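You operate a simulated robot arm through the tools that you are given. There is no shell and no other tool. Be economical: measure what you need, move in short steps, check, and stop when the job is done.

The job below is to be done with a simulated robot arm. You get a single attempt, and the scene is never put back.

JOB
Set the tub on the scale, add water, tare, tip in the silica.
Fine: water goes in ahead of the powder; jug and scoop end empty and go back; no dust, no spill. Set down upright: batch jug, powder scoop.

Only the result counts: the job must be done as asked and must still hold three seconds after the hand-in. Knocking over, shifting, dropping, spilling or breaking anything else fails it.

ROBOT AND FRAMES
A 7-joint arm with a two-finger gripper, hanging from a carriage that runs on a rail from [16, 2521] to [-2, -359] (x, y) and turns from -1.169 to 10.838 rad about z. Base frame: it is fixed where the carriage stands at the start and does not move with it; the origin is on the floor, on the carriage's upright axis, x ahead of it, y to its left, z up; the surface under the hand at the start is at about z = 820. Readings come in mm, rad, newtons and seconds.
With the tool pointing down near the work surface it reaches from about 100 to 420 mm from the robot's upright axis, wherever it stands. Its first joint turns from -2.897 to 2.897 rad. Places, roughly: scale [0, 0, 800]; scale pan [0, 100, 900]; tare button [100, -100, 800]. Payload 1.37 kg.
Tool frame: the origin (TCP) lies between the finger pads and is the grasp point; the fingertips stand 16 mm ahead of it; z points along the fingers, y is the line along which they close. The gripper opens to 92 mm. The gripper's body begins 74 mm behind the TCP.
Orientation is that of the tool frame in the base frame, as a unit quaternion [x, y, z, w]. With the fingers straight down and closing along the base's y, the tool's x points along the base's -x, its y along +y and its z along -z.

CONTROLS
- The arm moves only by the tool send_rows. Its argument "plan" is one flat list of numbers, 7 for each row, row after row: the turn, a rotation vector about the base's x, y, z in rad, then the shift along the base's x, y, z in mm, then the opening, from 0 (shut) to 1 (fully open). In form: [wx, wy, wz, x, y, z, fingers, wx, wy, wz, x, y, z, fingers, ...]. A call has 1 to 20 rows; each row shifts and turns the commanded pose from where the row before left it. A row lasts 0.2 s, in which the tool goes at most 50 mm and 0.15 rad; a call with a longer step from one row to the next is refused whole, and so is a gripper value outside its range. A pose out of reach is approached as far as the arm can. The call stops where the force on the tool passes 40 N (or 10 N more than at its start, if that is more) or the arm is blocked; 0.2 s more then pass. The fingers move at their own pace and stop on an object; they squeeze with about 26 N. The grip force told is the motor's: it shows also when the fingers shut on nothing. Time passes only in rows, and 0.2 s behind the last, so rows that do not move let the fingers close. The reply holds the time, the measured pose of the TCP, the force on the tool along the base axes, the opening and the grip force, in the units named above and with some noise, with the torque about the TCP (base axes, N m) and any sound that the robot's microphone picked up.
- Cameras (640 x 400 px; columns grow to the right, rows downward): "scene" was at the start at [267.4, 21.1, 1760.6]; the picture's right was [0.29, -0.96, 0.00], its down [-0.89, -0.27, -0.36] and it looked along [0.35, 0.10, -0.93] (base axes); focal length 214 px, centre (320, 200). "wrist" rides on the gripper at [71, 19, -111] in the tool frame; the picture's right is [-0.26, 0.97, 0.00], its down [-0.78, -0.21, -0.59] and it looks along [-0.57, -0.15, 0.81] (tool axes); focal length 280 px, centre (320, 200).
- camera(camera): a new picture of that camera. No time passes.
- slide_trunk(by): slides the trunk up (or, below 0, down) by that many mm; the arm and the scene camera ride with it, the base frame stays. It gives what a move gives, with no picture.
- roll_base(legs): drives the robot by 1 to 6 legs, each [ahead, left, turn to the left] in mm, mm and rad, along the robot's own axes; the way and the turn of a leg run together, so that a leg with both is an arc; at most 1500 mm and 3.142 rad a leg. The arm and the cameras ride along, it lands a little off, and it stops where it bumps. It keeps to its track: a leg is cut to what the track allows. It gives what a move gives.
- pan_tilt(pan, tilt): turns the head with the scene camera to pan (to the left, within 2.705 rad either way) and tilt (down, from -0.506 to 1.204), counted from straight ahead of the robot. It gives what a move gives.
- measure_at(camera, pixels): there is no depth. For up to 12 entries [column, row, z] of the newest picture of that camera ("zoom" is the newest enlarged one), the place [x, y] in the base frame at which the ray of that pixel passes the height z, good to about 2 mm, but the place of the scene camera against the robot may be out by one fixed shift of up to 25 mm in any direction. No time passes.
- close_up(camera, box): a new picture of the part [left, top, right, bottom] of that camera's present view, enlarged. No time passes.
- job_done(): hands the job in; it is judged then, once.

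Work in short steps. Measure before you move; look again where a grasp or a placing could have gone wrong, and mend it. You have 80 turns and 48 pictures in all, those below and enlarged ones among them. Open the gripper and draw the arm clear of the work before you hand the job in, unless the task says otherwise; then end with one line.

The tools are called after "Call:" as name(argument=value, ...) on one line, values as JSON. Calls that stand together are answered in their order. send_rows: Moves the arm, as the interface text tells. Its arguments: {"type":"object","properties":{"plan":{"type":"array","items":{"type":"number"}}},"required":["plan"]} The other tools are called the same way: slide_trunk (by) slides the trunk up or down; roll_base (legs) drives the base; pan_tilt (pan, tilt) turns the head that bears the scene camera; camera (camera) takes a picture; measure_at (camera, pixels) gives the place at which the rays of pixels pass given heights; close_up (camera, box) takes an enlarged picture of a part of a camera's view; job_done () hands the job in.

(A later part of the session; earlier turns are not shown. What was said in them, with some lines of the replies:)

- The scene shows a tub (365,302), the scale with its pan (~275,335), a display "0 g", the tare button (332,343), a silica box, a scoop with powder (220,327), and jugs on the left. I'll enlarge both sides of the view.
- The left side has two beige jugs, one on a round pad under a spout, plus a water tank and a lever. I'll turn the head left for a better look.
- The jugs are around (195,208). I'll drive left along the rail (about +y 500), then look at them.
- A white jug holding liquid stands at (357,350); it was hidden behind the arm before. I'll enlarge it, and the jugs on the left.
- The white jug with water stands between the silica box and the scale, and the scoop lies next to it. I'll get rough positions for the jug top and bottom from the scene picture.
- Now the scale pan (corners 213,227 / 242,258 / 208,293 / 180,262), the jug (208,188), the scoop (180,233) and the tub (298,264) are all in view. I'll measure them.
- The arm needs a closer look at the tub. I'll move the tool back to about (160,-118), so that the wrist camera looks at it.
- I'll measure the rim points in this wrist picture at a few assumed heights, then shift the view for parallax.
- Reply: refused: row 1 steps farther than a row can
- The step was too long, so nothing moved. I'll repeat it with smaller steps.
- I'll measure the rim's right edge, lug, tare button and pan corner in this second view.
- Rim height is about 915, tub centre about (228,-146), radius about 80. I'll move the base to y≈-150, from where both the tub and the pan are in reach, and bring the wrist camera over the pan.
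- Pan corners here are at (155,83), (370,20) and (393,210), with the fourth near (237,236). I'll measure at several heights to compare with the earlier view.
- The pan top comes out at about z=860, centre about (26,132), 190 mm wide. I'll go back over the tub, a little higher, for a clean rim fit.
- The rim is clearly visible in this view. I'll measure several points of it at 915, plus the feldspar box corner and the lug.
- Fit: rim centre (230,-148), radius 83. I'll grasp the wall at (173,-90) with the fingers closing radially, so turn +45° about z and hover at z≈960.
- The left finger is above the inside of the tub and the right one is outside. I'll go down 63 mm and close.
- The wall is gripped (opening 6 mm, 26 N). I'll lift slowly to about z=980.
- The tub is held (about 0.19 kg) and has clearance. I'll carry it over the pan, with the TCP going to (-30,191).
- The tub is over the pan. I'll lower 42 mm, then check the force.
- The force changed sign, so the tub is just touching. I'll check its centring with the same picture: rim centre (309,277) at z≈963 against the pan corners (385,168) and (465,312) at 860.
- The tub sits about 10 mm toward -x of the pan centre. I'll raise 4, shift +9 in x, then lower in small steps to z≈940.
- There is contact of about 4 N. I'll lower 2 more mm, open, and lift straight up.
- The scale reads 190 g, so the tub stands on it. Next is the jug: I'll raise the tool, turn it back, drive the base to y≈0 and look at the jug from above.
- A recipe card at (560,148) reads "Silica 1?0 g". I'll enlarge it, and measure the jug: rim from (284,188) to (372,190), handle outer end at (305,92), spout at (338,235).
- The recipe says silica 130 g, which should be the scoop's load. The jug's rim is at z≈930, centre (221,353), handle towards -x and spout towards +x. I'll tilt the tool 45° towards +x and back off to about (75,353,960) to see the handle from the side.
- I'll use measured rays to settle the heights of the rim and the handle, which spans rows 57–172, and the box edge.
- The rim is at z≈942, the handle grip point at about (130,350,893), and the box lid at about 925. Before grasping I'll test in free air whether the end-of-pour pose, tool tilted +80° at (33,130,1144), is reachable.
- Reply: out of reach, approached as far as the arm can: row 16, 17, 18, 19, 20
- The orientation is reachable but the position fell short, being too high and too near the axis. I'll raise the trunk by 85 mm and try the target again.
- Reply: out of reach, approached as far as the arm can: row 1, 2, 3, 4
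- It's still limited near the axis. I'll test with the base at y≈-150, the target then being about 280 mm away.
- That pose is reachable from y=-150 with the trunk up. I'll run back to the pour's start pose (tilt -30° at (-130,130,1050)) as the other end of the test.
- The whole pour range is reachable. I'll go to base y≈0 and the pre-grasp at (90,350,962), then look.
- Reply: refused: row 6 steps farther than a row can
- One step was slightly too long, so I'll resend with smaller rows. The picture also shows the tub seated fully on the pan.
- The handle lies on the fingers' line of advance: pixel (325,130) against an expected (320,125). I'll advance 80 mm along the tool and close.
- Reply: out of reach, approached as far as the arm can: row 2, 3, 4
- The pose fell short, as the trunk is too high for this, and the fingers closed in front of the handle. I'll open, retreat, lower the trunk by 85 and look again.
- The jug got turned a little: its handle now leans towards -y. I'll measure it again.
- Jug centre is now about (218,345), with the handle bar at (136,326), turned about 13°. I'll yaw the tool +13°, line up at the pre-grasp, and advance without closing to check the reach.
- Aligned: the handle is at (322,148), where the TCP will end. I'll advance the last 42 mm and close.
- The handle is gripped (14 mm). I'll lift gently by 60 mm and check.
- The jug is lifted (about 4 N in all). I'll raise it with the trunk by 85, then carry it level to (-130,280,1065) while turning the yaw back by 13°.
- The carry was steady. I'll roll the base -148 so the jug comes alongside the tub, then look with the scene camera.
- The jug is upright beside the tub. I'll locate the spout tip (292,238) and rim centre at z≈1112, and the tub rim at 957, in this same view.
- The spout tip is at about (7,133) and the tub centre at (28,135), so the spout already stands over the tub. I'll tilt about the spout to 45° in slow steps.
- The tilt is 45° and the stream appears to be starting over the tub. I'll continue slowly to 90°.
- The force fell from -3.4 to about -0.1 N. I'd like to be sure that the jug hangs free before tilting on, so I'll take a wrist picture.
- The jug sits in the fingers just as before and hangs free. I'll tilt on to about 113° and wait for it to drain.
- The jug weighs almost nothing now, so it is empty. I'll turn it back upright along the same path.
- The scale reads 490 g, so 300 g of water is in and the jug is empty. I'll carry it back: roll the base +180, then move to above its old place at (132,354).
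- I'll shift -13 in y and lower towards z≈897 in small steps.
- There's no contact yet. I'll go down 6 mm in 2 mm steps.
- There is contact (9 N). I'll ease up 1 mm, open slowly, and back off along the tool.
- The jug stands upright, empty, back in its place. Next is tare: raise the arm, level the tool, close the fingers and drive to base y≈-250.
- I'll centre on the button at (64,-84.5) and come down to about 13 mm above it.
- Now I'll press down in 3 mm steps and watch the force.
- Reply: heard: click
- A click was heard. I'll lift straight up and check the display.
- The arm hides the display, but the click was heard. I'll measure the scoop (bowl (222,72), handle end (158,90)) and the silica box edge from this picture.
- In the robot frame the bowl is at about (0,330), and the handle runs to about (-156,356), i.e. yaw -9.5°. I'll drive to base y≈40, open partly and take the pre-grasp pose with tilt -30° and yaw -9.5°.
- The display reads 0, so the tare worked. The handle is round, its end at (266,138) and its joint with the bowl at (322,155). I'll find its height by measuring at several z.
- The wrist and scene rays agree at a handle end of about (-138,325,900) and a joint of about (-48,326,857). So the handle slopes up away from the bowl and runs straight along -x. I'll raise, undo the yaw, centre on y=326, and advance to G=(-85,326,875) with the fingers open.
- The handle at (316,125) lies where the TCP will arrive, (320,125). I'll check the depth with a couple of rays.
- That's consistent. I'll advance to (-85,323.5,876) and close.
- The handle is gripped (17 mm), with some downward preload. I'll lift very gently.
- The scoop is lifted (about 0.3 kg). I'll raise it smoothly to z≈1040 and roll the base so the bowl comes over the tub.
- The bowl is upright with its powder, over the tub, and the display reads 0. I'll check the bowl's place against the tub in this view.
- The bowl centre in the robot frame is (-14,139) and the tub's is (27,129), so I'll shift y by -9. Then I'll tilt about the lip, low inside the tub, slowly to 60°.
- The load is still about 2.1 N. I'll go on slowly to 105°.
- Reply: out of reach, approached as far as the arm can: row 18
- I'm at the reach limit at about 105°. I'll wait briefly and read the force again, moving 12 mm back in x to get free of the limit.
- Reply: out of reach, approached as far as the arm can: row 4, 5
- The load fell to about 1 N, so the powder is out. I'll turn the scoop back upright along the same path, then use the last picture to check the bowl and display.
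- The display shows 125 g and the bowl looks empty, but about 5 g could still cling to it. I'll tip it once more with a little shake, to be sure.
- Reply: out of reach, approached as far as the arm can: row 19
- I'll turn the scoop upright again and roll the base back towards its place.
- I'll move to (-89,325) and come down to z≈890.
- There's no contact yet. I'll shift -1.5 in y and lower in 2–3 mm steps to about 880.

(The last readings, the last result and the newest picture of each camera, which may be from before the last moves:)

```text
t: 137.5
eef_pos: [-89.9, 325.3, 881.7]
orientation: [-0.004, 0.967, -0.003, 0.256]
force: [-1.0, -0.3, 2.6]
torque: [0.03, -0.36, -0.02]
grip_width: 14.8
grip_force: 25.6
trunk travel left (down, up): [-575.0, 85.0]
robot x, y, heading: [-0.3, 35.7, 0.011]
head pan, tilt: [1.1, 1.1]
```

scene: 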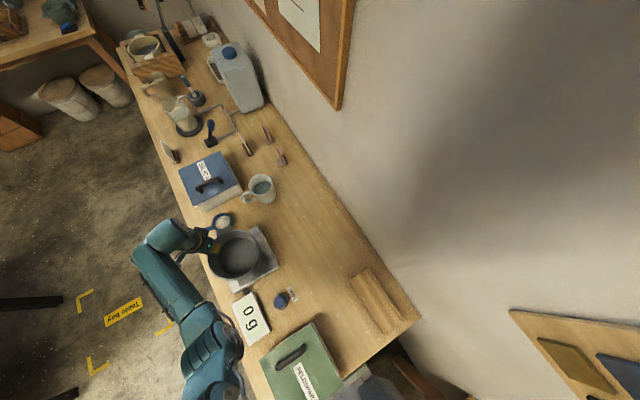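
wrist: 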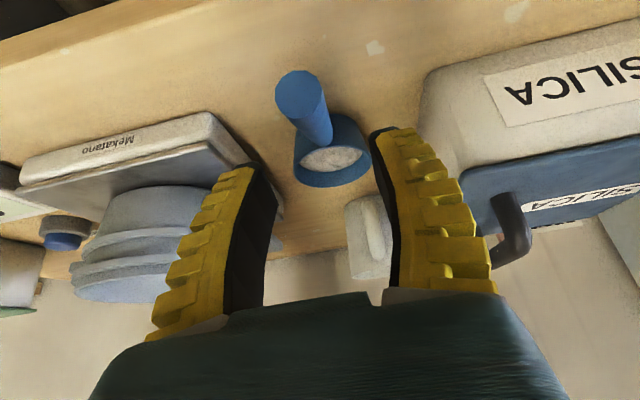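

There is contact (about +3 N at the bowl). I'll lower 2 mm more, then open slowly and back off along the tool.

Call:
send_rows(plan=[0, 0, 0, 0, 0, -2, 0, 0, 0, 0, 0, 0, 0, 0.18, 0, 0, 0, 0, 0, 0, 0.22, 0, 0, 0, 0, 0, 0, 0.27, 0, 0, 0, 0, 0, 0, 0.35, 0, 0, 0, 0, 0, 0, 0.5, 0, 0, 0, 0, 0, 0, 0.55, 0, 0, 0, 0, 0, 0, 0.55, 0, 0, 0, -5, 0, 8.7, 0.55, 0, 0, 0, -10, 0, 17.3, 0.55, 0, 0, 0, -10, 0, 17.3, 0.55, 0, 0, 0, -15, 0, 26, 0.55, 0, 0, 0, -10, 0, 30, 0.55, 0, 0, 0, 0, 0, 30, 0.55])

```text
t: 140.5
eef_pos: [-138.5, 324.2, 1010.8]
orientation: [-0.005, 0.966, -0.003, 0.258]
force: [-0.1, 0.7, 0.3]
torque: [0.02, -0.02, 0.0]
grip_width: 53.8
grip_force: 2.0
trunk travel left (down, up): [-575.0, 85.0]
robot x, y, heading: [2.1, 34.3, 0.01]
head pan, tilt: [1.1, 1.1]
```

The hand came away freely, with no load. I'll see whether a picture is left for a final check.

Call:
camera(camera="wrist")

```text
refused: no pictures are left
```

No pictures are left. I'll raise the arm clear, let things settle, and hand in.

Call:
send_rows(plan=[0, 0, 0, 0, 0, 25, 0.8, 0, 0, 0, 0, 0, 25, 1, 0, 0, 0, 0, 0, 0, 1, 0, 0, 0, 0, 0, 0, 1])

Call:
job_done()

```text
t: 141.5
eef_pos: [-136.4, 323.6, 1060.3]
orientation: [-0.004, 0.967, -0.002, 0.256]
force: [-0.1, 0.4, 0.7]
torque: [-0.02, -0.02, 0.01]
grip_width: 91.8
grip_force: 0.1
trunk travel left (down, up): [-575.0, 85.0]
robot x, y, heading: [3.4, 32.8, 0.014]
head pan, tilt: [1.1, 1.1]
```

```text
The job is handed in.
```

I handed the job in: the tub is on the scale with 300 g of water, tared to 0 before the silica went in, and the emptied jug and scoop are back; the last reading was 125 g (recipe card: 130 g), after which I tipped the scoop again but had no pictures left to re-read the scale or check how the scoop stands, and a first failed grasp nudged the full jug about 1 cm and 13° before I returned it to its place.
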